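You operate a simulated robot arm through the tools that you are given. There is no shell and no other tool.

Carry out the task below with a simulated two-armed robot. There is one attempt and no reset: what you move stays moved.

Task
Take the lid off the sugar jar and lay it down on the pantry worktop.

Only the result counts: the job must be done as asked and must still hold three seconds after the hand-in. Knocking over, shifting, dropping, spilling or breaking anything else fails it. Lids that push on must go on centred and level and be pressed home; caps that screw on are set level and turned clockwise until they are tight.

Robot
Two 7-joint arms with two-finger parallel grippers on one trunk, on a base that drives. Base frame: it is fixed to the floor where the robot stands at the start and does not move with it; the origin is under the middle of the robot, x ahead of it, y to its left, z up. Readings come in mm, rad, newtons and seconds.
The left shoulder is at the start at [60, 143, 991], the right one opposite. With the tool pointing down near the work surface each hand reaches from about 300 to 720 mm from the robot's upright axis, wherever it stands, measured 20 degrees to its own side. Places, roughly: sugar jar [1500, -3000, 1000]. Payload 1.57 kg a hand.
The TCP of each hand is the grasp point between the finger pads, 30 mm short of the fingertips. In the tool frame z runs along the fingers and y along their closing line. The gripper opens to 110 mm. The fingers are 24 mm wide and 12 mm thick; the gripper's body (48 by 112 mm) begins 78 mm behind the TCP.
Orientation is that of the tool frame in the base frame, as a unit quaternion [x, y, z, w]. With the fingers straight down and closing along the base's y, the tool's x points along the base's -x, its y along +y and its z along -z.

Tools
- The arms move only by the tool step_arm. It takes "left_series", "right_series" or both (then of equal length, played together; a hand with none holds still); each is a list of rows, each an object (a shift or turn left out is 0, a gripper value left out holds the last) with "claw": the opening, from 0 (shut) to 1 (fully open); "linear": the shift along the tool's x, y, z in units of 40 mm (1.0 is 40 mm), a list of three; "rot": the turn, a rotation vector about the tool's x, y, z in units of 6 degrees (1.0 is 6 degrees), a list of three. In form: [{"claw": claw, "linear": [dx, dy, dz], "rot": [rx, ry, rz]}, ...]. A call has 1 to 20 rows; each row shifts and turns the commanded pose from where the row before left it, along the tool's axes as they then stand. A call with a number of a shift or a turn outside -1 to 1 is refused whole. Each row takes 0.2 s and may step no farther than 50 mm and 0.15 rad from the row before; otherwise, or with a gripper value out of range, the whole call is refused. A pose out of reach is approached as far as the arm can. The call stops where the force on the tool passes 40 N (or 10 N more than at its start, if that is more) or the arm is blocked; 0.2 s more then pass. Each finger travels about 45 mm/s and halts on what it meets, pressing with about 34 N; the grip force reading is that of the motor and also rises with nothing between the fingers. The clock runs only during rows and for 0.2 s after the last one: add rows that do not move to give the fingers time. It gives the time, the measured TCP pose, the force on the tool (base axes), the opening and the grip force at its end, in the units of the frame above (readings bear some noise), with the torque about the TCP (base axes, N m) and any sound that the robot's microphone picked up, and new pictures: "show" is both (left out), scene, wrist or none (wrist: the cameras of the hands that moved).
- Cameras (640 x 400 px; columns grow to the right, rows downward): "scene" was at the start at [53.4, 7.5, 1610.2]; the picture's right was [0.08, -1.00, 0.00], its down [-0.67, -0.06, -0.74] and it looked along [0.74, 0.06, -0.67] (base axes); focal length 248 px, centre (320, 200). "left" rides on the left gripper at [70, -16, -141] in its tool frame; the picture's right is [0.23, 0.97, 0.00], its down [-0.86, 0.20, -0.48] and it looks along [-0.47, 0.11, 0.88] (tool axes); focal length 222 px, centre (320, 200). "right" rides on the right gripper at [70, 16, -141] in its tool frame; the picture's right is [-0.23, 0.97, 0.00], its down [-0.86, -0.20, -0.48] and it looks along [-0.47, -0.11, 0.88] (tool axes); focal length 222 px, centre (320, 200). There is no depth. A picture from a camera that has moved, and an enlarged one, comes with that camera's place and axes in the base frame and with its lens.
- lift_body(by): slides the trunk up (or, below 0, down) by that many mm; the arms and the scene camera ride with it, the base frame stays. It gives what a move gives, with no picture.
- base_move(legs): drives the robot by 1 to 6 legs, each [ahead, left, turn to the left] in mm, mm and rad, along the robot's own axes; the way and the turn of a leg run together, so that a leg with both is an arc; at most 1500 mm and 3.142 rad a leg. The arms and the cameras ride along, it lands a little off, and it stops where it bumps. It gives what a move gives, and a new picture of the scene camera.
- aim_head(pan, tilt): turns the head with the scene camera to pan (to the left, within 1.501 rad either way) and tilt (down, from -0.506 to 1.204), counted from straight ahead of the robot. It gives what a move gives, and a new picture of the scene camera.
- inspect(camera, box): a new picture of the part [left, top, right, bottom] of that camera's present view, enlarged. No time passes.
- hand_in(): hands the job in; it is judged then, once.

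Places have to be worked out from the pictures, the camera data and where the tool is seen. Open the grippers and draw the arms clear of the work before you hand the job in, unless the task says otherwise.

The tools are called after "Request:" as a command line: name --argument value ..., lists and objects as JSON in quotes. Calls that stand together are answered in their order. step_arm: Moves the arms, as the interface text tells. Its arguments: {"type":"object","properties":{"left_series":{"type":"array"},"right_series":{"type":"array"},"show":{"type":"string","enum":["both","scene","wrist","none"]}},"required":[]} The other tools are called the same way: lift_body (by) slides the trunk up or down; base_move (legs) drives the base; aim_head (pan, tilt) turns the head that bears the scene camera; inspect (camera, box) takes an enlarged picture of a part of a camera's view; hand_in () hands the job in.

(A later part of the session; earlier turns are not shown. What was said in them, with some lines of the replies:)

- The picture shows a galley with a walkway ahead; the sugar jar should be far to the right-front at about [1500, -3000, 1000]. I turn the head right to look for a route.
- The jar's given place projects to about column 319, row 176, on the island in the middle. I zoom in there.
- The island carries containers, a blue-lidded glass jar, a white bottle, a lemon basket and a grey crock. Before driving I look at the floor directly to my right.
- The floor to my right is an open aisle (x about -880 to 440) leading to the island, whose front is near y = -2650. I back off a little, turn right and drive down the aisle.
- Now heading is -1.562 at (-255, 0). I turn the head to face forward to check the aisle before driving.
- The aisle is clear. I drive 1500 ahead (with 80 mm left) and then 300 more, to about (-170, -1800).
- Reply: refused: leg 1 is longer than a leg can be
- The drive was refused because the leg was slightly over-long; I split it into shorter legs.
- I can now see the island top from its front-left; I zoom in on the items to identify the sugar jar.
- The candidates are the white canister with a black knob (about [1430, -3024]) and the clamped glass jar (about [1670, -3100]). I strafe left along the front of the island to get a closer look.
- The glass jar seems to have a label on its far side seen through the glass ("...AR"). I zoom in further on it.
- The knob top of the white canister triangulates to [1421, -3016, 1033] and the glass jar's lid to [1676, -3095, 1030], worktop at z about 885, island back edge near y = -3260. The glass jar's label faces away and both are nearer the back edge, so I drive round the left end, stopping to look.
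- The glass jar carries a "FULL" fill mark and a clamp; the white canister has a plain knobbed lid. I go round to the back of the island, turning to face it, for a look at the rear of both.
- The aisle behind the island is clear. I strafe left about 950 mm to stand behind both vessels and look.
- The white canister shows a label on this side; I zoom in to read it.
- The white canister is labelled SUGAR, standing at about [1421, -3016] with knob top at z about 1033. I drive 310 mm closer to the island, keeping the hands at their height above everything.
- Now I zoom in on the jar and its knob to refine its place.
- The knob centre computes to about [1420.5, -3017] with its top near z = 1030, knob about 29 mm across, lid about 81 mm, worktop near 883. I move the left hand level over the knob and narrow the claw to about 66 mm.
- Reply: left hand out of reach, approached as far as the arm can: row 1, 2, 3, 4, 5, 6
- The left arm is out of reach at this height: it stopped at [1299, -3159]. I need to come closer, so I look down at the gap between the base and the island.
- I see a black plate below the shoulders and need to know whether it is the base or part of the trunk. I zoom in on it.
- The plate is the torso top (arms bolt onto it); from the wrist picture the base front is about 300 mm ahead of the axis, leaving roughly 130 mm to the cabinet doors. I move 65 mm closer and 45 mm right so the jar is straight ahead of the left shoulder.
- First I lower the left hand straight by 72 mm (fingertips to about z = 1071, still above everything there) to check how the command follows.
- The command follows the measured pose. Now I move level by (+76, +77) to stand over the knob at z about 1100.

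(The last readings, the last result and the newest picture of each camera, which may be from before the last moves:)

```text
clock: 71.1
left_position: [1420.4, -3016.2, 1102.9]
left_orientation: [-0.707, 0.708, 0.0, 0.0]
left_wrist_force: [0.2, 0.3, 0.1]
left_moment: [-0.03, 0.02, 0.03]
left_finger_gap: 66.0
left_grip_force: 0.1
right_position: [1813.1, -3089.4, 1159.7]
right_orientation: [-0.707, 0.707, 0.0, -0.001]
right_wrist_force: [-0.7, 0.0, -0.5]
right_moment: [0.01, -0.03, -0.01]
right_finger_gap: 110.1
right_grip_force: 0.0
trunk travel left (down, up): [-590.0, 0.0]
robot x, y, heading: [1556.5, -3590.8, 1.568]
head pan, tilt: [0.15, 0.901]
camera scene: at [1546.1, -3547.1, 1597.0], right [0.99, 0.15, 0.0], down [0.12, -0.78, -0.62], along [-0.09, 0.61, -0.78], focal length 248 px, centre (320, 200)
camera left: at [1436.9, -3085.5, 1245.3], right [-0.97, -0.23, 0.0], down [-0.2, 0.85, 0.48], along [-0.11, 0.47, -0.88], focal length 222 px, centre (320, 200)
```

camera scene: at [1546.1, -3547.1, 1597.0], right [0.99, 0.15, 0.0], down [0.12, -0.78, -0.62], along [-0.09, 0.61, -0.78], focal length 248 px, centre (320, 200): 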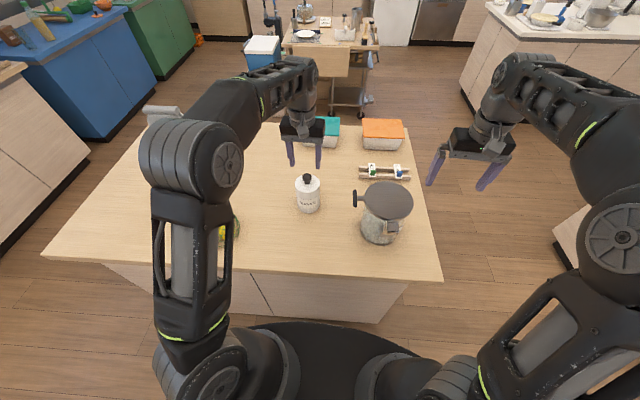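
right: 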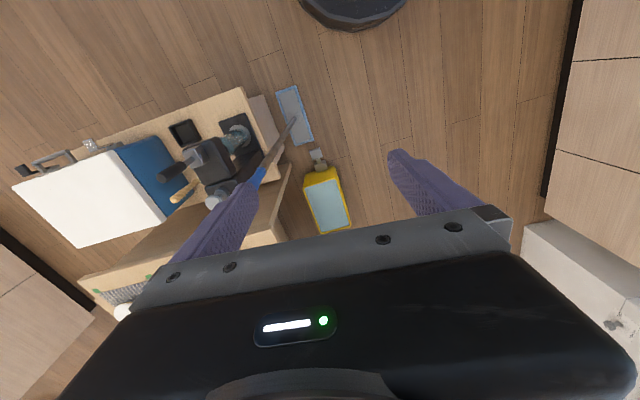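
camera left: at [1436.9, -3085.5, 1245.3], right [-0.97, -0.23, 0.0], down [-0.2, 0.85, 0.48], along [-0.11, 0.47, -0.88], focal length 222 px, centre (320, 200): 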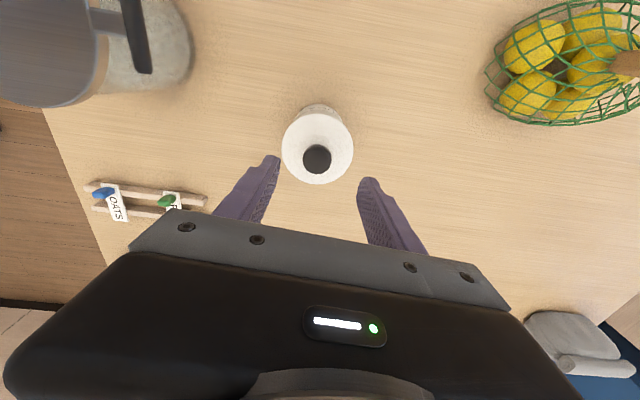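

The knob appears almost exactly under the TCP in the wrist view. I zoom to measure the residual offset.

Request:
inspect --camera "left" --box '[260, 90, 380, 200]'

Request:
inspect --camera "scene" --box '[270, 110, 350, 220]'

```text
3.64 times, centred on (320, 145) of left
camera zoom: at [1436.9, -3085.5, 1245.3], right [-0.97, -0.23, 0.0], down [-0.2, 0.85, 0.48], along [-0.11, 0.47, -0.88], focal length 808 px, centre (320, 400)
```

zoom: 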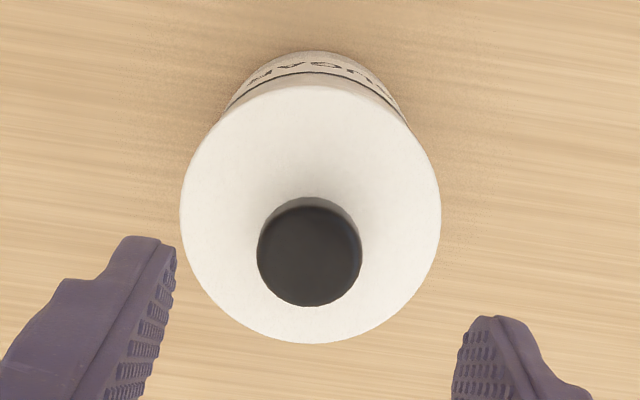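

```text
3.64 times, centred on (310, 165) of scene
camera zoom: at [1546.1, -3547.1, 1597.0], right [0.99, 0.15, 0.0], down [0.12, -0.78, -0.62], along [-0.09, 0.61, -0.78], focal length 903 px, centre (356, 327)
```

zoom: 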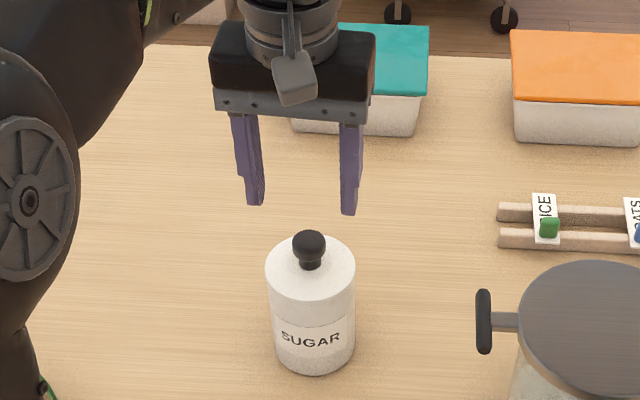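

The knob centre is about 2.8 mm toward +x of the TCP. I correct that and descend to TCP z about 1029 so the pads straddle the knob head with tips just above the lid.

Request:
step_arm --left_series '[{"claw": 0.6, "linear": [0.019, -0.069, 0.4]}, {"linear": [0, 0, 0.5]}, {"linear": [0, 0, 0.5]}, {"linear": [0, 0, 0.3]}, {"linear": [0, 0, 0.13]}]'

```text
clock: 72.3
left_position: [1425.3, -3017.2, 1029.5]
left_orientation: [0.708, -0.706, -0.001, -0.002]
left_wrist_force: [0.0, -0.6, 4.3]
left_moment: [-0.04, 0.04, -0.01]
left_finger_gap: 66.2
left_grip_force: 0.1
right_position: [1813.3, -3091.2, 1159.2]
right_orientation: [-0.707, 0.707, 0.0, 0.0]
right_wrist_force: [-1.0, 0.7, 0.2]
right_moment: [0.0, 0.03, -0.01]
right_finger_gap: 110.1
right_grip_force: 0.1
trunk travel left (down, up): [-590.0, 0.0]
robot x, y, heading: [1558.8, -3595.7, 1.57]
head pan, tilt: [0.15, 0.901]
camera scene: at [1545.7, -3548.4, 1597.1], right [0.99, 0.15, 0.0], down [0.12, -0.77, -0.62], along [-0.09, 0.61, -0.78], focal length 248 px, centre (320, 200)
camera left: at [1441.1, -3086.9, 1171.3], right [-0.97, -0.23, 0.0], down [-0.2, 0.85, 0.48], along [-0.11, 0.47, -0.88], focal length 222 px, centre (320, 200)
```

scene: 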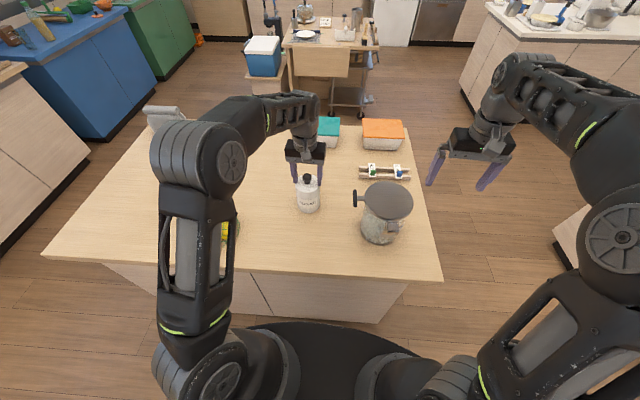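
left: 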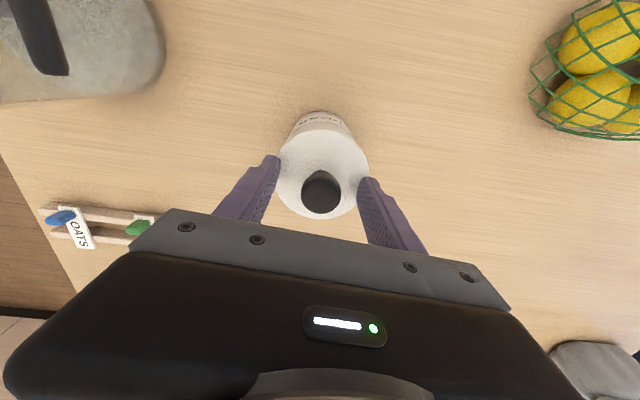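

The upward force of 4.3 N hints the fingertips are just touching the lid. I zoom in to check the side view and the wrist view.

Request:
inspect --camera "left" --box '[240, 100, 400, 230]'

Request:
inspect --camera "scene" --box '[280, 135, 340, 220]'

```text
3.08 times, centred on (320, 165) of left
camera zoom: at [1441.1, -3086.9, 1171.3], right [-0.97, -0.23, 0.0], down [-0.2, 0.85, 0.48], along [-0.11, 0.47, -0.88], focal length 684 px, centre (320, 308)
```

zoom: 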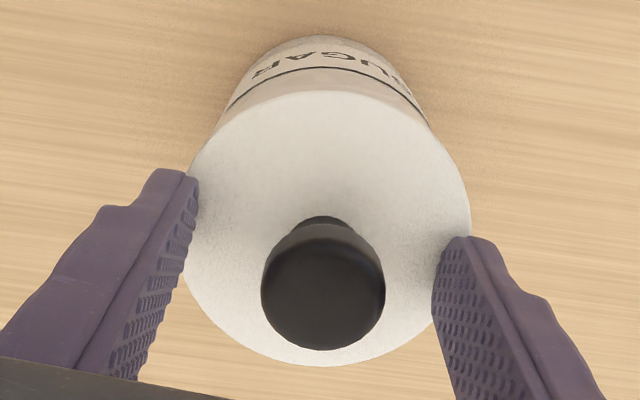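

```text
4.71 times, centred on (310, 178) of scene
camera zoom: at [1545.7, -3548.4, 1597.1], right [0.99, 0.15, 0.0], down [0.12, -0.77, -0.62], along [-0.09, 0.61, -0.78], focal length 1168 px, centre (367, 306)
```

zoom: 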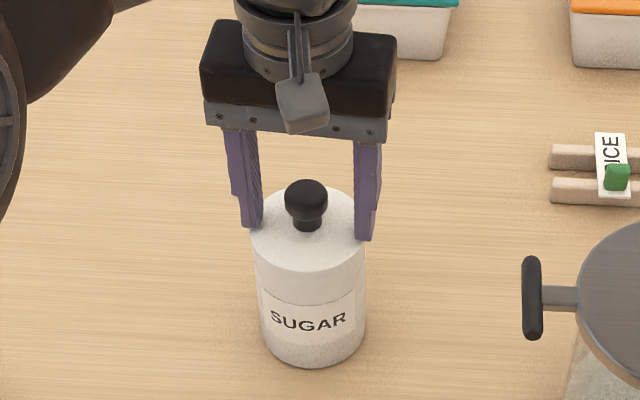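

The tips just rest on the lid's rim and the knob is about 1.4 mm off-centre toward -x. I lift 4 mm, correct, and close on the knob gently.

Request:
step_arm --left_series '[{"claw": 0.6, "linear": [0, 0, -0.1]}, {"linear": [0, 0.035, 0]}, {"claw": 0.35, "linear": [0, 0, 0]}, {"linear": [0, 0, 0]}]'

Request:
inspect --camera "left" --box '[240, 100, 400, 230]'

```text
clock: 73.3
left_position: [1422.5, -3018.1, 1032.6]
left_orientation: [0.707, -0.707, -0.001, -0.001]
left_wrist_force: [0.2, 1.3, 0.3]
left_moment: [-0.02, 0.02, 0.03]
left_finger_gap: 38.3
left_grip_force: 0.1
right_position: [1813.5, -3089.5, 1160.2]
right_orientation: [0.707, -0.707, 0.0, 0.0]
right_wrist_force: [0.4, -0.8, 0.4]
right_moment: [0.0, 0.03, 0.0]
right_finger_gap: 110.1
right_grip_force: 0.0
trunk travel left (down, up): [-590.0, 0.0]
robot x, y, heading: [1558.0, -3593.4, 1.572]
head pan, tilt: [0.15, 0.901]
camera scene: at [1545.7, -3547.7, 1597.0], right [0.99, 0.15, 0.0], down [0.12, -0.78, -0.62], along [-0.09, 0.61, -0.78], focal length 248 px, centre (320, 200)
camera left: at [1439.1, -3086.8, 1174.3], right [-0.97, -0.23, 0.0], down [-0.2, 0.85, 0.48], along [-0.11, 0.47, -0.88], focal length 222 px, centre (320, 200)
```

scene: 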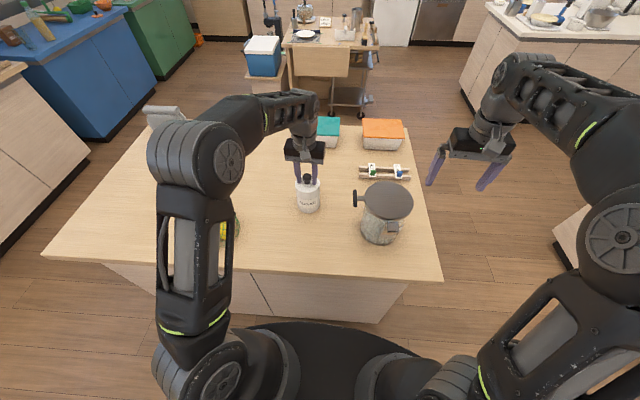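
left: 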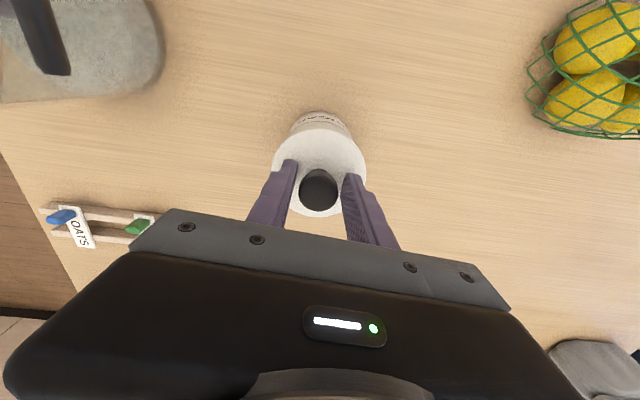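

```text
3.08 times, centred on (320, 165) of left
camera zoom: at [1439.1, -3086.8, 1174.3], right [-0.97, -0.23, 0.0], down [-0.2, 0.85, 0.48], along [-0.11, 0.47, -0.88], focal length 684 px, centre (320, 308)
```

zoom: 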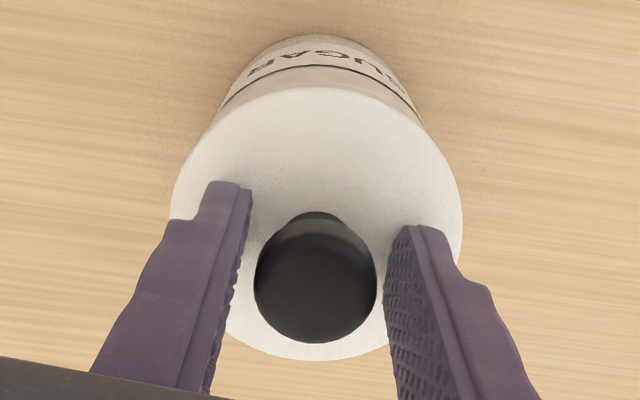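

The knob is centred between the pads with a few millimetres each side. I close fully onto it.

Request:
step_arm --left_series '[{"claw": 0.0}, {"linear": [0, 0, 0]}, {"linear": [0, 0, 0]}]' --show "wrist"

```text
clock: 74.1
left_position: [1423.2, -3018.0, 1032.2]
left_orientation: [0.708, -0.707, 0.0, -0.001]
left_wrist_force: [0.0, 0.3, 0.7]
left_moment: [-0.03, 0.04, 0.01]
left_finger_gap: 28.4
left_grip_force: 34.1
right_position: [1813.5, -3089.5, 1160.7]
right_orientation: [0.707, -0.707, 0.0, 0.0]
right_wrist_force: [-0.2, 0.0, 0.8]
right_moment: [0.01, 0.0, 0.03]
right_finger_gap: 110.3
right_grip_force: 0.2
trunk travel left (down, up): [-590.0, 0.0]
robot x, y, heading: [1555.2, -3591.4, 1.572]
head pan, tilt: [0.15, 0.901]
heard: snap
camera left: at [1439.1, -3086.8, 1174.2], right [-0.97, -0.23, 0.0], down [-0.2, 0.85, 0.48], along [-0.11, 0.47, -0.88], focal length 222 px, centre (320, 200)
```

left: 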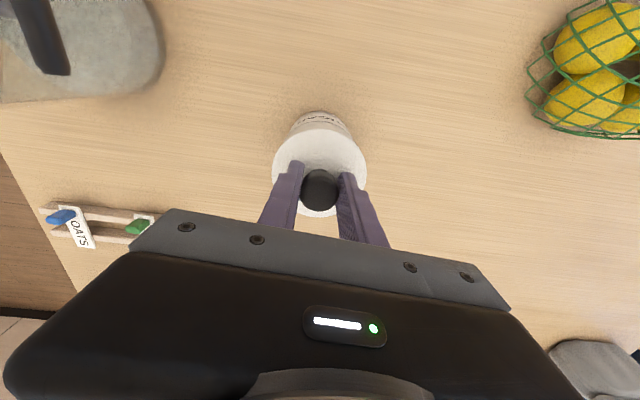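

The knob is gripped (gap 28.4 mm, 34 N) and a "snap" was heard, perhaps from the lid's fit. I lift very slowly by 8 mm and watch the force and picture.

Request:
step_arm --left_series '[{"linear": [0, 0, -0.05]}, {"linear": [0, 0, -0.05]}, {"linear": [0, 0, -0.05]}, {"linear": [0, 0, -0.05]}, {"linear": [0, 0, 0]}]'

Request:
inspect --camera "scene" --box '[280, 135, 340, 220]'

```text
clock: 75.3
left_position: [1421.5, -3018.4, 1039.1]
left_orientation: [0.707, -0.707, 0.0, 0.0]
left_wrist_force: [-1.0, -0.2, -1.2]
left_moment: [-0.01, 0.03, 0.01]
left_finger_gap: 28.4
left_grip_force: 34.7
right_position: [1811.4, -3089.8, 1159.6]
right_orientation: [0.707, -0.707, 0.0, 0.0]
right_wrist_force: [0.0, 0.9, -0.8]
right_moment: [0.01, -0.01, -0.02]
right_finger_gap: 109.8
right_grip_force: 0.0
trunk travel left (down, up): [-590.0, 0.0]
robot x, y, heading: [1556.6, -3589.3, 1.575]
head pan, tilt: [0.15, 0.901]
camera scene: at [1545.7, -3547.7, 1597.0], right [0.99, 0.15, 0.0], down [0.12, -0.78, -0.62], along [-0.09, 0.61, -0.78], focal length 248 px, centre (320, 200)
camera left: at [1438.8, -3087.3, 1182.0], right [-0.97, -0.23, 0.0], down [-0.2, 0.85, 0.48], along [-0.11, 0.47, -0.88], focal length 222 px, centre (320, 200)
```

scene: 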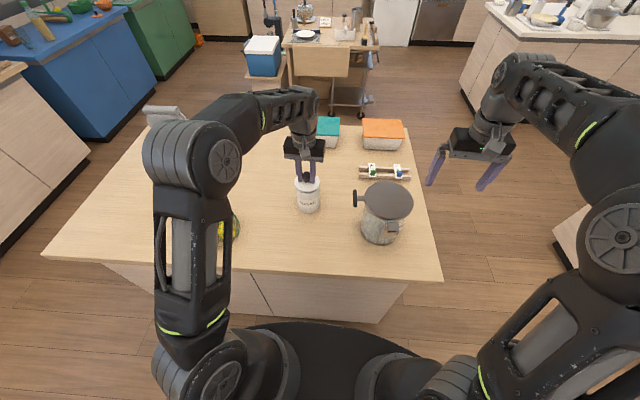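
left: 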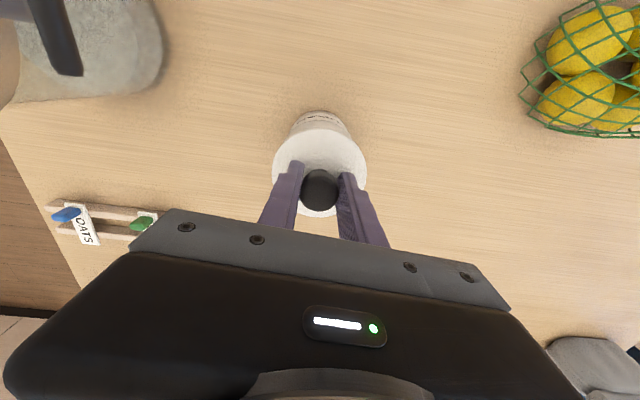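

```text
4.71 times, centred on (310, 178) of scene
camera zoom: at [1545.7, -3547.7, 1597.0], right [0.99, 0.15, 0.0], down [0.12, -0.78, -0.62], along [-0.09, 0.61, -0.78], focal length 1168 px, centre (367, 306)
```

zoom: 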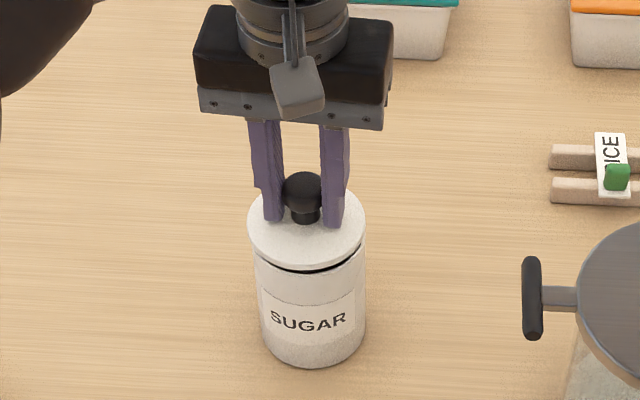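

The lid has come up off the jar with almost no force while the jar stayed put (a dark gap shows under the rim). I continue lifting straight up about 45 mm.

Request:
step_arm --left_series '[{"linear": [0, 0, -0.15]}, {"linear": [0, 0, -0.2]}, {"linear": [0, 0, -0.25]}, {"linear": [0, 0, -0.25]}, {"linear": [0, 0, -0.25]}, {"linear": [0, 0, 0]}]'

Request:
inspect --camera "scene" --box '[270, 120, 350, 220]'

```text
clock: 76.7
left_position: [1423.2, -3019.0, 1084.9]
left_orientation: [0.707, -0.707, -0.001, -0.001]
left_wrist_force: [0.3, -0.5, -0.6]
left_moment: [0.01, 0.04, -0.05]
left_finger_gap: 28.7
left_grip_force: 34.2
right_position: [1812.7, -3088.6, 1160.5]
right_orientation: [0.707, -0.707, 0.001, 0.0]
right_wrist_force: [0.0, 0.6, 0.1]
right_moment: [-0.01, 0.0, -0.01]
right_finger_gap: 110.1
right_grip_force: 0.2
trunk travel left (down, up): [-590.0, 0.0]
robot x, y, heading: [1557.9, -3594.9, 1.568]
head pan, tilt: [0.15, 0.901]
camera scene: at [1545.7, -3547.5, 1597.0], right [0.99, 0.15, 0.0], down [0.12, -0.78, -0.62], along [-0.09, 0.61, -0.78], focal length 248 px, centre (320, 200)
camera left: at [1439.4, -3087.5, 1226.4], right [-0.97, -0.23, 0.0], down [-0.2, 0.85, 0.48], along [-0.11, 0.47, -0.88], focal length 222 px, centre (320, 200)
```

scene: 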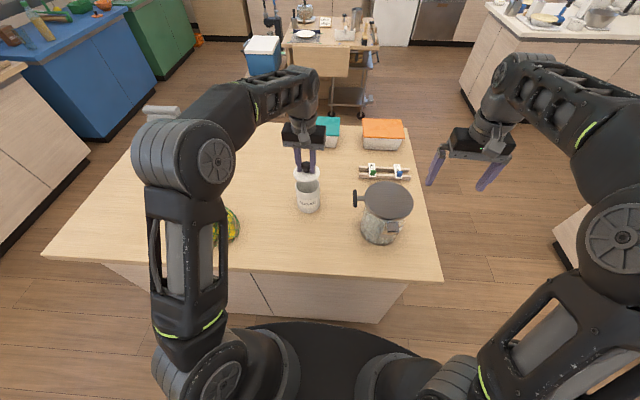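
left: 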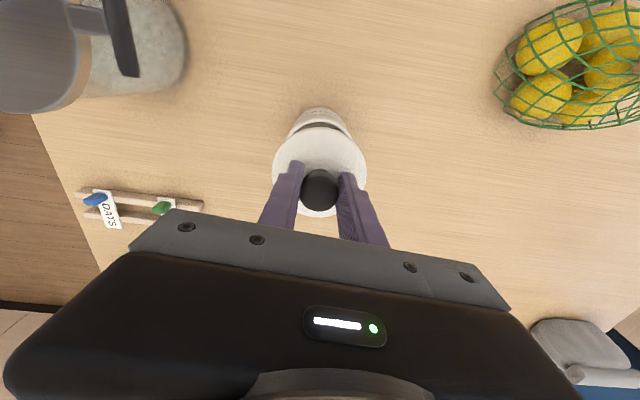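

```text
4.00 times, centred on (310, 170) of scene
camera zoom: at [1545.7, -3547.5, 1597.0], right [0.99, 0.15, 0.0], down [0.12, -0.78, -0.62], along [-0.09, 0.61, -0.78], focal length 993 px, centre (360, 320)
```

zoom: 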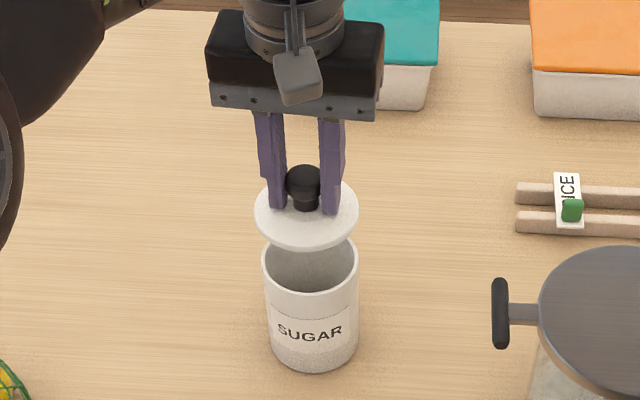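

The lid is clear of the open jar, which still stands in place. I carry it level to a bare spot at about [1300, -3050], between the jar and the lemon basket.

Request:
step_arm --left_series '[{"linear": [0.194, 0.769, 0]}, {"linear": [0.194, 0.769, 0]}, {"linear": [0.194, 0.769, 0]}, {"linear": [0.194, 0.769, 0]}, {"linear": [0, 0, 0]}]'

```text
clock: 77.9
left_position: [1298.7, -3048.9, 1083.3]
left_orientation: [0.708, -0.707, -0.001, -0.001]
left_wrist_force: [0.0, -0.2, -1.1]
left_moment: [0.0, -0.03, 0.0]
left_finger_gap: 28.3
left_grip_force: 33.9
right_position: [1813.2, -3090.1, 1159.8]
right_orientation: [0.707, -0.707, 0.0, -0.001]
right_wrist_force: [0.0, 0.1, 0.4]
right_moment: [-0.04, 0.01, 0.03]
right_finger_gap: 110.0
right_grip_force: 0.1
trunk travel left (down, up): [-590.0, 0.0]
robot x, y, heading: [1555.5, -3593.1, 1.57]
head pan, tilt: [0.15, 0.901]
camera scene: at [1546.1, -3547.6, 1597.0], right [0.99, 0.15, 0.0], down [0.12, -0.78, -0.62], along [-0.09, 0.61, -0.78], focal length 248 px, centre (320, 200)
camera left: at [1315.3, -3117.8, 1226.7], right [-0.97, -0.23, 0.0], down [-0.2, 0.85, 0.48], along [-0.11, 0.47, -0.88], focal length 222 px, centre (320, 200)
```

scene: 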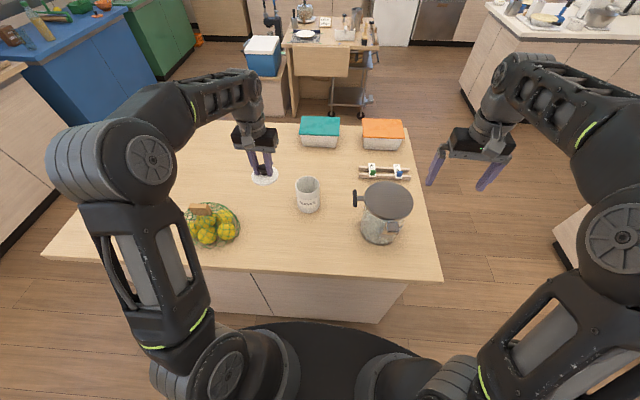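
left: 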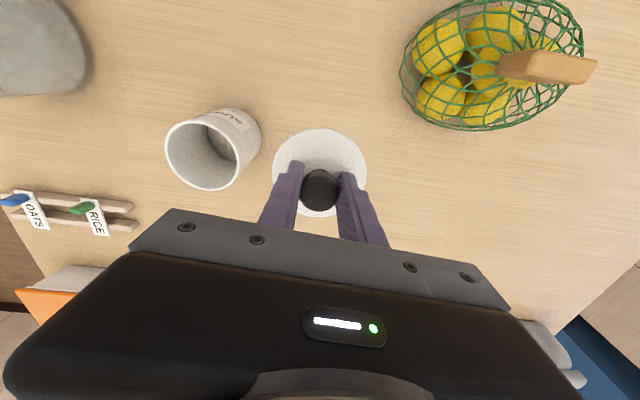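

The lid hangs level over bare worktop. I lower it 115 mm to TCP z about 968, still above the expected contact at 930-940.

Request:
step_arm --left_series '[{"linear": [0, 0, 0.6]}, {"linear": [0, 0, 0.7]}, {"linear": [0, 0, 0.7]}, {"linear": [0, 0, 0.55]}, {"linear": [0, 0, 0.33]}, {"linear": [0, 0, 0]}]'

Request:
inspect --camera "scene" --box '[190, 110, 340, 250]'

```text
clock: 79.3
left_position: [1298.5, -3049.2, 968.0]
left_orientation: [-0.707, 0.707, 0.0, 0.0]
left_wrist_force: [-0.4, -0.1, -0.2]
left_moment: [-0.05, 0.04, -0.01]
left_finger_gap: 28.5
left_grip_force: 34.1
right_position: [1813.5, -3089.9, 1160.0]
right_orientation: [0.708, -0.706, -0.001, -0.001]
right_wrist_force: [-0.7, 0.3, 0.2]
right_moment: [0.02, 0.0, 0.0]
right_finger_gap: 110.0
right_grip_force: 0.0
trunk travel left (down, up): [-590.0, 0.0]
robot x, y, heading: [1556.1, -3595.9, 1.566]
head pan, tilt: [0.15, 0.901]
camera scene: at [1545.7, -3547.8, 1597.0], right [0.99, 0.15, 0.0], down [0.12, -0.77, -0.62], along [-0.09, 0.61, -0.78], focal length 248 px, centre (320, 200)
camera left: at [1315.1, -3118.6, 1110.6], right [-0.97, -0.23, 0.0], down [-0.2, 0.85, 0.48], along [-0.11, 0.47, -0.88], focal length 222 px, centre (320, 200)
```

scene: 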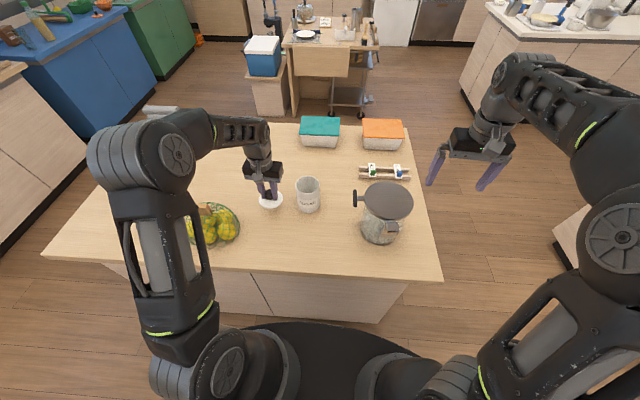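
left: 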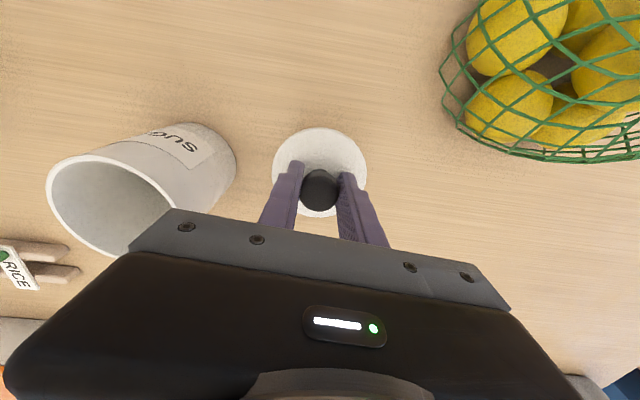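

```text
2.86 times, centred on (265, 180) of scene
camera zoom: at [1545.7, -3547.8, 1597.0], right [0.99, 0.15, 0.0], down [0.12, -0.77, -0.62], along [-0.09, 0.61, -0.78], focal length 709 px, centre (477, 257)
```

zoom: 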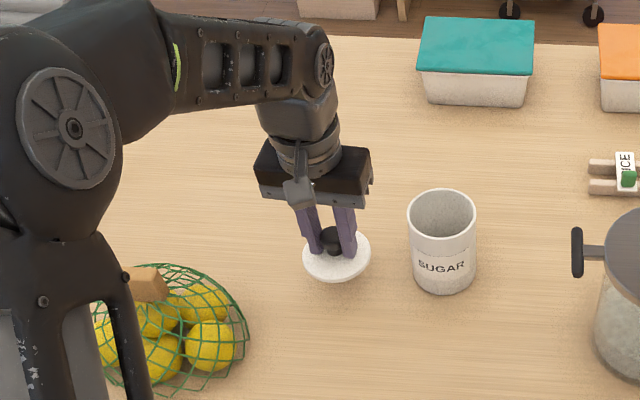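

Jar and basket remain clear. I creep down 20 mm more in small steps, watching the force.

Request:
step_arm --left_series '[{"linear": [0, 0, 0.1]}, {"linear": [0, 0, 0.1]}, {"linear": [0, 0, 0.1]}, {"linear": [0, 0, 0.1]}, {"linear": [0, 0, 0.1]}, {"linear": [0, 0, 0]}]' --show "none"

Request:
inspect --camera "scene" --box '[240, 160, 340, 230]'

```text
clock: 80.7
left_position: [1297.4, -3050.5, 949.4]
left_orientation: [0.707, -0.707, 0.0, 0.0]
left_wrist_force: [0.0, -0.3, -0.8]
left_moment: [-0.03, 0.02, 0.0]
left_finger_gap: 28.0
left_grip_force: 34.3
right_position: [1814.0, -3089.1, 1160.2]
right_orientation: [-0.707, 0.707, 0.0, 0.0]
right_wrist_force: [0.0, -1.4, -0.1]
right_moment: [-0.01, 0.0, 0.01]
right_finger_gap: 110.0
right_grip_force: 0.0
trunk travel left (down, up): [-590.0, 0.0]
robot x, y, heading: [1560.5, -3595.0, 1.571]
head pan, tilt: [0.15, 0.901]
```

```text
5.71 times, centred on (290, 195) of scene
camera zoom: at [1545.7, -3547.7, 1597.0], right [0.99, 0.15, 0.0], down [0.12, -0.77, -0.62], along [-0.09, 0.61, -0.78], focal length 1418 px, centre (491, 229)
```

zoom: 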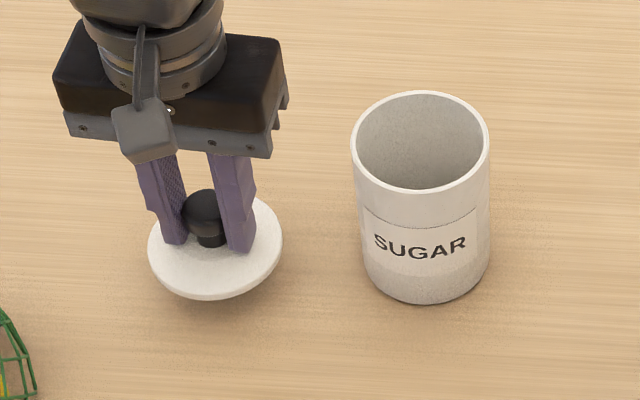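

No contact yet; the shadow shows the lid perhaps 10-20 mm above the worktop. I go down 8 mm further in 2 mm steps.

Request:
step_arm --left_series '[{"linear": [0, 0, 0.05]}, {"linear": [0, 0, 0.05]}, {"linear": [0, 0, 0.05]}, {"linear": [0, 0, 0.05]}, {"linear": [0, 0, 0]}]' --show "none"

```text
clock: 81.9
left_position: [1298.9, -3050.1, 941.3]
left_orientation: [0.707, -0.707, -0.001, 0.0]
left_wrist_force: [-0.3, -0.1, -1.1]
left_moment: [-0.01, 0.02, -0.05]
left_finger_gap: 28.3
left_grip_force: 33.9
right_position: [1812.6, -3090.5, 1159.7]
right_orientation: [0.707, -0.707, 0.0, 0.0]
right_wrist_force: [-1.0, -0.9, 0.0]
right_moment: [0.03, -0.01, -0.03]
right_finger_gap: 110.0
right_grip_force: 0.1
trunk travel left (down, up): [-590.0, 0.0]
robot x, y, heading: [1558.4, -3594.6, 1.568]
head pan, tilt: [0.15, 0.901]
```

Still no contact at TCP z = 941. I go down another 6 mm in 1.5 mm steps.

Request:
step_arm --left_series '[{"linear": [0, 0, 0.04]}, {"linear": [0, 0, 0.04]}, {"linear": [0, 0, 0.04]}, {"linear": [0, 0, 0.03]}, {"linear": [0, 0, 0]}]' --show "none"

Request:
inspect --camera "scene" --box '[240, 160, 340, 230]'

```text
clock: 83.1
left_position: [1298.9, -3050.5, 934.9]
left_orientation: [0.707, -0.707, -0.001, -0.001]
left_wrist_force: [-0.3, 0.3, -1.0]
left_moment: [0.0, 0.01, -0.01]
left_finger_gap: 28.4
left_grip_force: 34.5
right_position: [1812.5, -3089.5, 1159.7]
right_orientation: [0.707, -0.707, 0.0, 0.0]
right_wrist_force: [-0.2, 0.5, -0.2]
right_moment: [0.03, -0.01, 0.02]
right_finger_gap: 109.9
right_grip_force: 0.0
trunk travel left (down, up): [-590.0, 0.0]
robot x, y, heading: [1555.6, -3591.5, 1.57]
head pan, tilt: [0.15, 0.901]
```

```text
5.71 times, centred on (290, 195) of scene
camera zoom: at [1545.6, -3547.7, 1597.0], right [0.99, 0.15, 0.0], down [0.12, -0.77, -0.62], along [-0.09, 0.61, -0.78], focal length 1418 px, centre (491, 229)
```

zoom: 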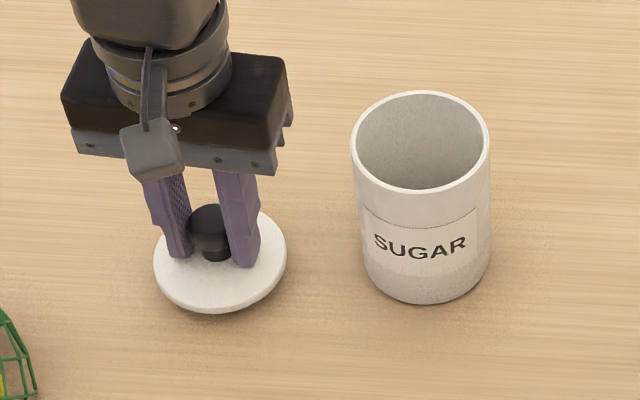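

The shadow is closing in under the rim; a few millimetres remain. I step down another 5 mm finely.

Request:
step_arm --left_series '[{"linear": [0, 0, 0.03]}, {"linear": [0, 0, 0.03]}, {"linear": [0, 0, 0.03]}, {"linear": [0, 0, 0.03]}, {"linear": [0, 0, 0]}]' --show "none"

Request:
inspect --camera "scene" --box '[240, 160, 340, 230]'

```text
clock: 84.3
left_position: [1299.5, -3049.9, 930.0]
left_orientation: [-0.707, 0.707, 0.001, 0.0]
left_wrist_force: [-1.0, -0.1, -0.5]
left_moment: [0.04, 0.01, 0.01]
left_finger_gap: 28.1
left_grip_force: 33.8
right_position: [1814.1, -3088.8, 1159.3]
right_orientation: [-0.707, 0.708, 0.001, 0.0]
right_wrist_force: [-0.2, 0.5, -0.2]
right_moment: [0.01, -0.02, -0.01]
right_finger_gap: 110.1
right_grip_force: 0.1
trunk travel left (down, up): [-590.0, 0.0]
robot x, y, heading: [1555.8, -3594.7, 1.572]
head pan, tilt: [0.15, 0.901]
```

```text
5.71 times, centred on (290, 195) of scene
camera zoom: at [1545.6, -3547.7, 1597.0], right [0.99, 0.15, 0.0], down [0.12, -0.78, -0.62], along [-0.09, 0.61, -0.78], focal length 1418 px, centre (491, 229)
```

zoom: 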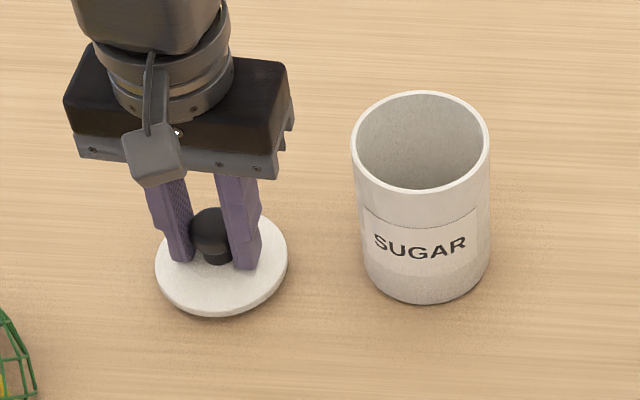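

Very close now, still no contact force. I step down about 4 mm more in 1 mm steps.

Request:
step_arm --left_series '[{"linear": [0, 0, 0.025]}, {"linear": [0, 0, 0.025]}, {"linear": [0, 0, 0.025]}, {"linear": [0, 0, 0]}]' --show "none"

Request:
inspect --camera "scene" --box '[255, 170, 305, 220]'

```text
clock: 85.3
left_position: [1298.8, -3049.8, 928.1]
left_orientation: [0.708, -0.707, -0.002, -0.001]
left_wrist_force: [-0.3, -2.0, 13.2]
left_moment: [-0.13, 0.06, -0.1]
left_finger_gap: 28.0
left_grip_force: 33.8
right_position: [1812.6, -3091.6, 1160.8]
right_orientation: [0.707, -0.707, -0.001, 0.0]
right_wrist_force: [0.4, -0.7, 0.0]
right_moment: [0.03, -0.01, 0.02]
right_finger_gap: 109.8
right_grip_force: 0.1
trunk travel left (down, up): [-590.0, 0.0]
robot x, y, heading: [1559.5, -3594.5, 1.572]
head pan, tilt: [0.15, 0.901]
```

```text
8.00 times, centred on (280, 195) of scene
camera zoom: at [1546.2, -3549.2, 1597.2], right [0.99, 0.15, 0.0], down [0.12, -0.77, -0.62], along [-0.09, 0.61, -0.78], focal length 1986 px, centre (640, 240)
```

zoom: 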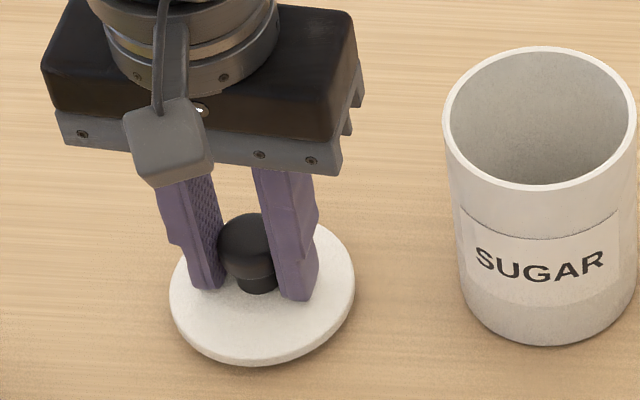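

The lid is seated on the worktop (13 N contact). I ease off 0.6 mm and open the claw to about 50 mm to release the knob.

Request:
step_arm --left_series '[{"linear": [0, 0, -0.015]}, {"linear": [0, 0, 0]}, {"claw": 0.45}, {"linear": [0, 0, 0]}, {"linear": [0, 0, 0]}]' --show "wrist"

Request:
inspect --camera "scene" --box '[240, 160, 340, 230]'

```text
clock: 86.5
left_position: [1299.0, -3051.0, 926.7]
left_orientation: [0.707, -0.707, -0.001, -0.001]
left_wrist_force: [0.3, 0.9, 0.9]
left_moment: [-0.02, 0.01, -0.05]
left_finger_gap: 49.6
left_grip_force: 0.2
right_position: [1813.2, -3089.1, 1160.3]
right_orientation: [0.707, -0.707, 0.001, 0.0]
right_wrist_force: [0.0, 0.3, -0.6]
right_moment: [-0.01, 0.0, 0.0]
right_finger_gap: 110.1
right_grip_force: 0.0
trunk travel left (down, up): [-590.0, 0.0]
robot x, y, heading: [1558.3, -3594.6, 1.571]
head pan, tilt: [0.15, 0.901]
camera left: at [1315.0, -3118.8, 1069.9], right [-0.97, -0.23, 0.0], down [-0.2, 0.85, 0.48], along [-0.11, 0.47, -0.88], focal length 222 px, centre (320, 200)
```

left: 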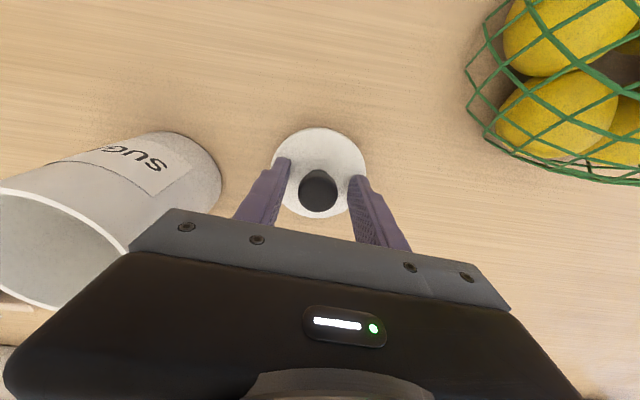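

```text
5.71 times, centred on (290, 195) of scene
camera zoom: at [1545.7, -3547.8, 1597.0], right [0.99, 0.15, 0.0], down [0.12, -0.77, -0.62], along [-0.09, 0.61, -0.78], focal length 1418 px, centre (491, 229)
```

zoom: 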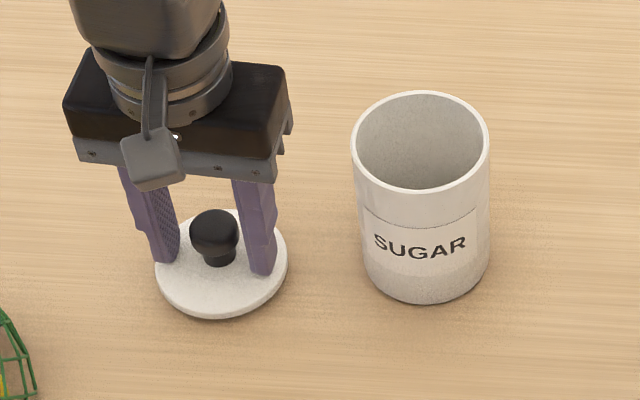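

The lid lies flat, released. I raise the hand straight up 150 mm.

Request:
step_arm --left_series '[{"linear": [0, 0, -0.2]}, {"linear": [0, 0, -0.5]}, {"linear": [0, 0, -0.75]}, {"linear": [0, 0, -0.75]}, {"linear": [0, 0, -0.75]}, {"linear": [0, 0, -0.75]}, {"linear": [0, 0, 0]}]'

Request:
inspect --camera "scene" --box '[220, 120, 420, 260]'

```text
clock: 88.1
left_position: [1299.0, -3048.8, 1076.9]
left_orientation: [-0.707, 0.707, 0.001, 0.0]
left_wrist_force: [0.0, 0.0, -0.7]
left_moment: [0.0, -0.01, -0.02]
left_finger_gap: 49.6
left_grip_force: 0.0
right_position: [1812.6, -3089.5, 1160.0]
right_orientation: [-0.707, 0.708, 0.0, -0.001]
right_wrist_force: [0.5, -0.5, 0.5]
right_moment: [0.03, 0.0, 0.02]
right_finger_gap: 109.6
right_grip_force: 0.2
trunk travel left (down, up): [-590.0, 0.0]
robot x, y, heading: [1560.2, -3593.4, 1.568]
head pan, tilt: [0.15, 0.901]
camera scene: at [1545.6, -3547.5, 1597.0], right [0.99, 0.15, 0.0], down [0.12, -0.78, -0.62], along [-0.09, 0.61, -0.78], focal length 248 px, centre (320, 200)
camera left: at [1315.4, -3117.5, 1218.9], right [-0.97, -0.23, 0.0], down [-0.2, 0.85, 0.48], along [-0.11, 0.47, -0.88], focal length 222 px, centre (320, 200)
```

scene: 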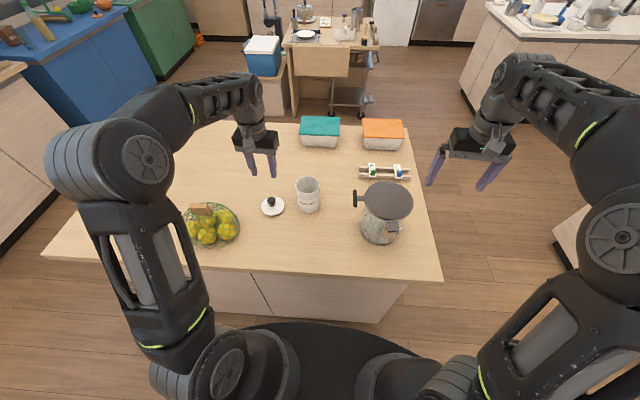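
left: 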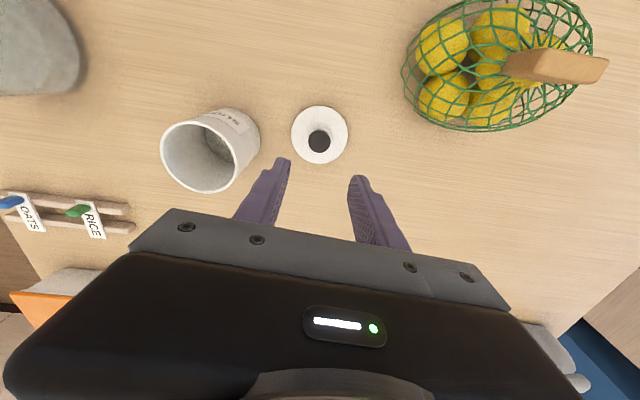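

```text
2.86 times, centred on (320, 190) of scene
camera zoom: at [1545.6, -3547.5, 1597.0], right [0.99, 0.15, 0.0], down [0.12, -0.78, -0.62], along [-0.09, 0.61, -0.78], focal length 709 px, centre (320, 229)
```

zoom: 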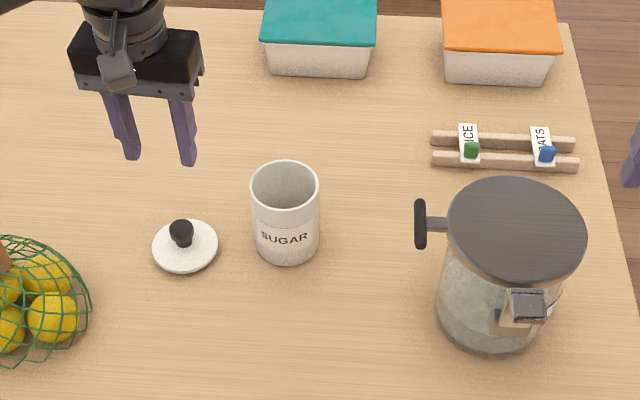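

The lid lies flat beside the open jar and nothing else moved. I raise and retract the left hand and open it fully.

Request:
step_arm --left_series '[{"linear": [0.2, 0, -0.4]}, {"linear": [0.5, 0, -0.5]}, {"linear": [0.5, 0, -0.5]}, {"linear": [0.5, 0, -0.5]}, {"claw": 1.0, "linear": [0.5, 0, -0.3]}, {"linear": [0, 0, 0]}, {"linear": [0, 0, 0]}, {"linear": [0, 0, 0]}]' --show "scene"

```text
clock: 89.9
left_position: [1298.4, -3134.9, 1163.7]
left_orientation: [-0.707, 0.707, 0.0, 0.001]
left_wrist_force: [-0.1, 0.7, -0.7]
left_moment: [0.04, 0.0, 0.04]
left_finger_gap: 110.0
left_grip_force: 0.0
right_position: [1813.7, -3089.5, 1159.3]
right_orientation: [0.707, -0.707, 0.0, 0.0]
right_wrist_force: [0.5, 0.2, -1.0]
right_moment: [-0.02, 0.01, 0.0]
right_finger_gap: 109.9
right_grip_force: 0.1
trunk travel left (down, up): [-590.0, 0.0]
robot x, y, heading: [1556.9, -3596.4, 1.57]
head pan, tilt: [0.15, 0.901]
camera scene: at [1545.7, -3547.5, 1597.0], right [0.99, 0.15, 0.0], down [0.12, -0.78, -0.62], along [-0.09, 0.61, -0.78], focal length 248 px, centre (320, 200)
```

scene: 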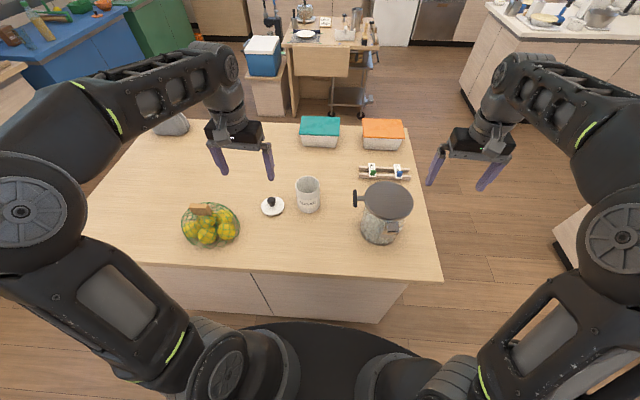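

Both hands are open and high above everything. I back the base straight away 350 mm so the arms are clear of the worktop.

Request:
base_move --legs '[[-350, 0, 0]]'

Request:
inspect --camera "scene" --box '[160, 40, 440, 215]'

```text
clock: 92.2
left_position: [1297.4, -3483.6, 1164.8]
left_orientation: [0.708, -0.706, 0.0, -0.001]
left_wrist_force: [-0.2, -1.1, 1.2]
left_moment: [0.01, -0.01, -0.01]
left_finger_gap: 110.2
left_grip_force: 0.1
right_position: [1811.8, -3435.5, 1160.6]
right_orientation: [0.709, -0.706, -0.001, 0.0]
right_wrist_force: [0.2, -0.2, -0.1]
right_moment: [0.0, 0.01, 0.03]
right_finger_gap: 109.7
right_grip_force: 0.1
trunk travel left (down, up): [-590.0, 0.0]
robot x, y, heading: [1555.7, -3938.6, 1.575]
head pan, tilt: [0.15, 0.901]
camera scene: at [1546.1, -3894.0, 1597.0], right [0.99, 0.15, 0.0], down [0.12, -0.77, -0.62], along [-0.1, 0.61, -0.78], focal length 248 px, centre (320, 200)
```

scene: 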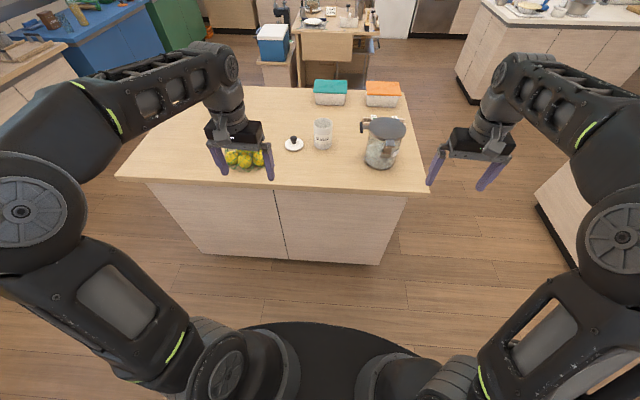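

```text
2.29 times, centred on (300, 128) of scene
camera zoom: at [1546.1, -3894.0, 1597.0], right [0.99, 0.15, 0.0], down [0.12, -0.77, -0.62], along [-0.1, 0.61, -0.78], focal length 567 px, centre (366, 366)
```

zoom: 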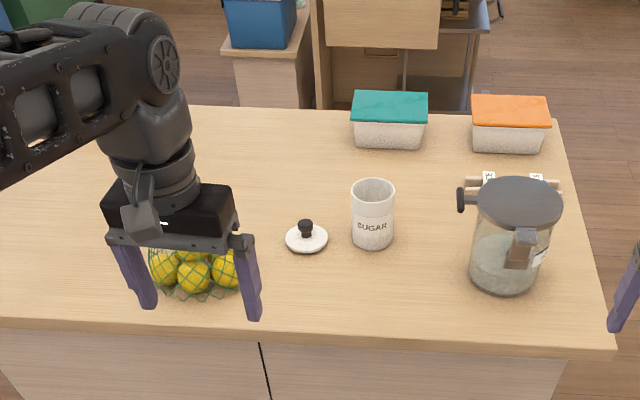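

The lid lies flat on the worktop beside the open sugar jar, everything else stands as before, and both arms are open and clear. I hand the job in.

Request:
hand_in

```text
The job is handed in.
```

The sugar jar's lid is off and lying flat, knob up, on the pantry worktop about 125 mm to the left of the open jar. I've handed the job in; no verdict came back with the hand-in.

- **Which jar:** The label on the side of the white canister with the black knob reads SUGAR. The clamped glass jar next to it is only marked FULL, and I didn't touch it.
- **How it came off:** There was a "snap" as the fingers closed on the knob, which I took to be the lid's fit letting go. The lid then lifted with almost no force, and the jar stayed where it was.
- **How it was left:** In the last picture nothing else on the worktop looked moved. Both grippers are open, and the robot has backed clear of the worktop.
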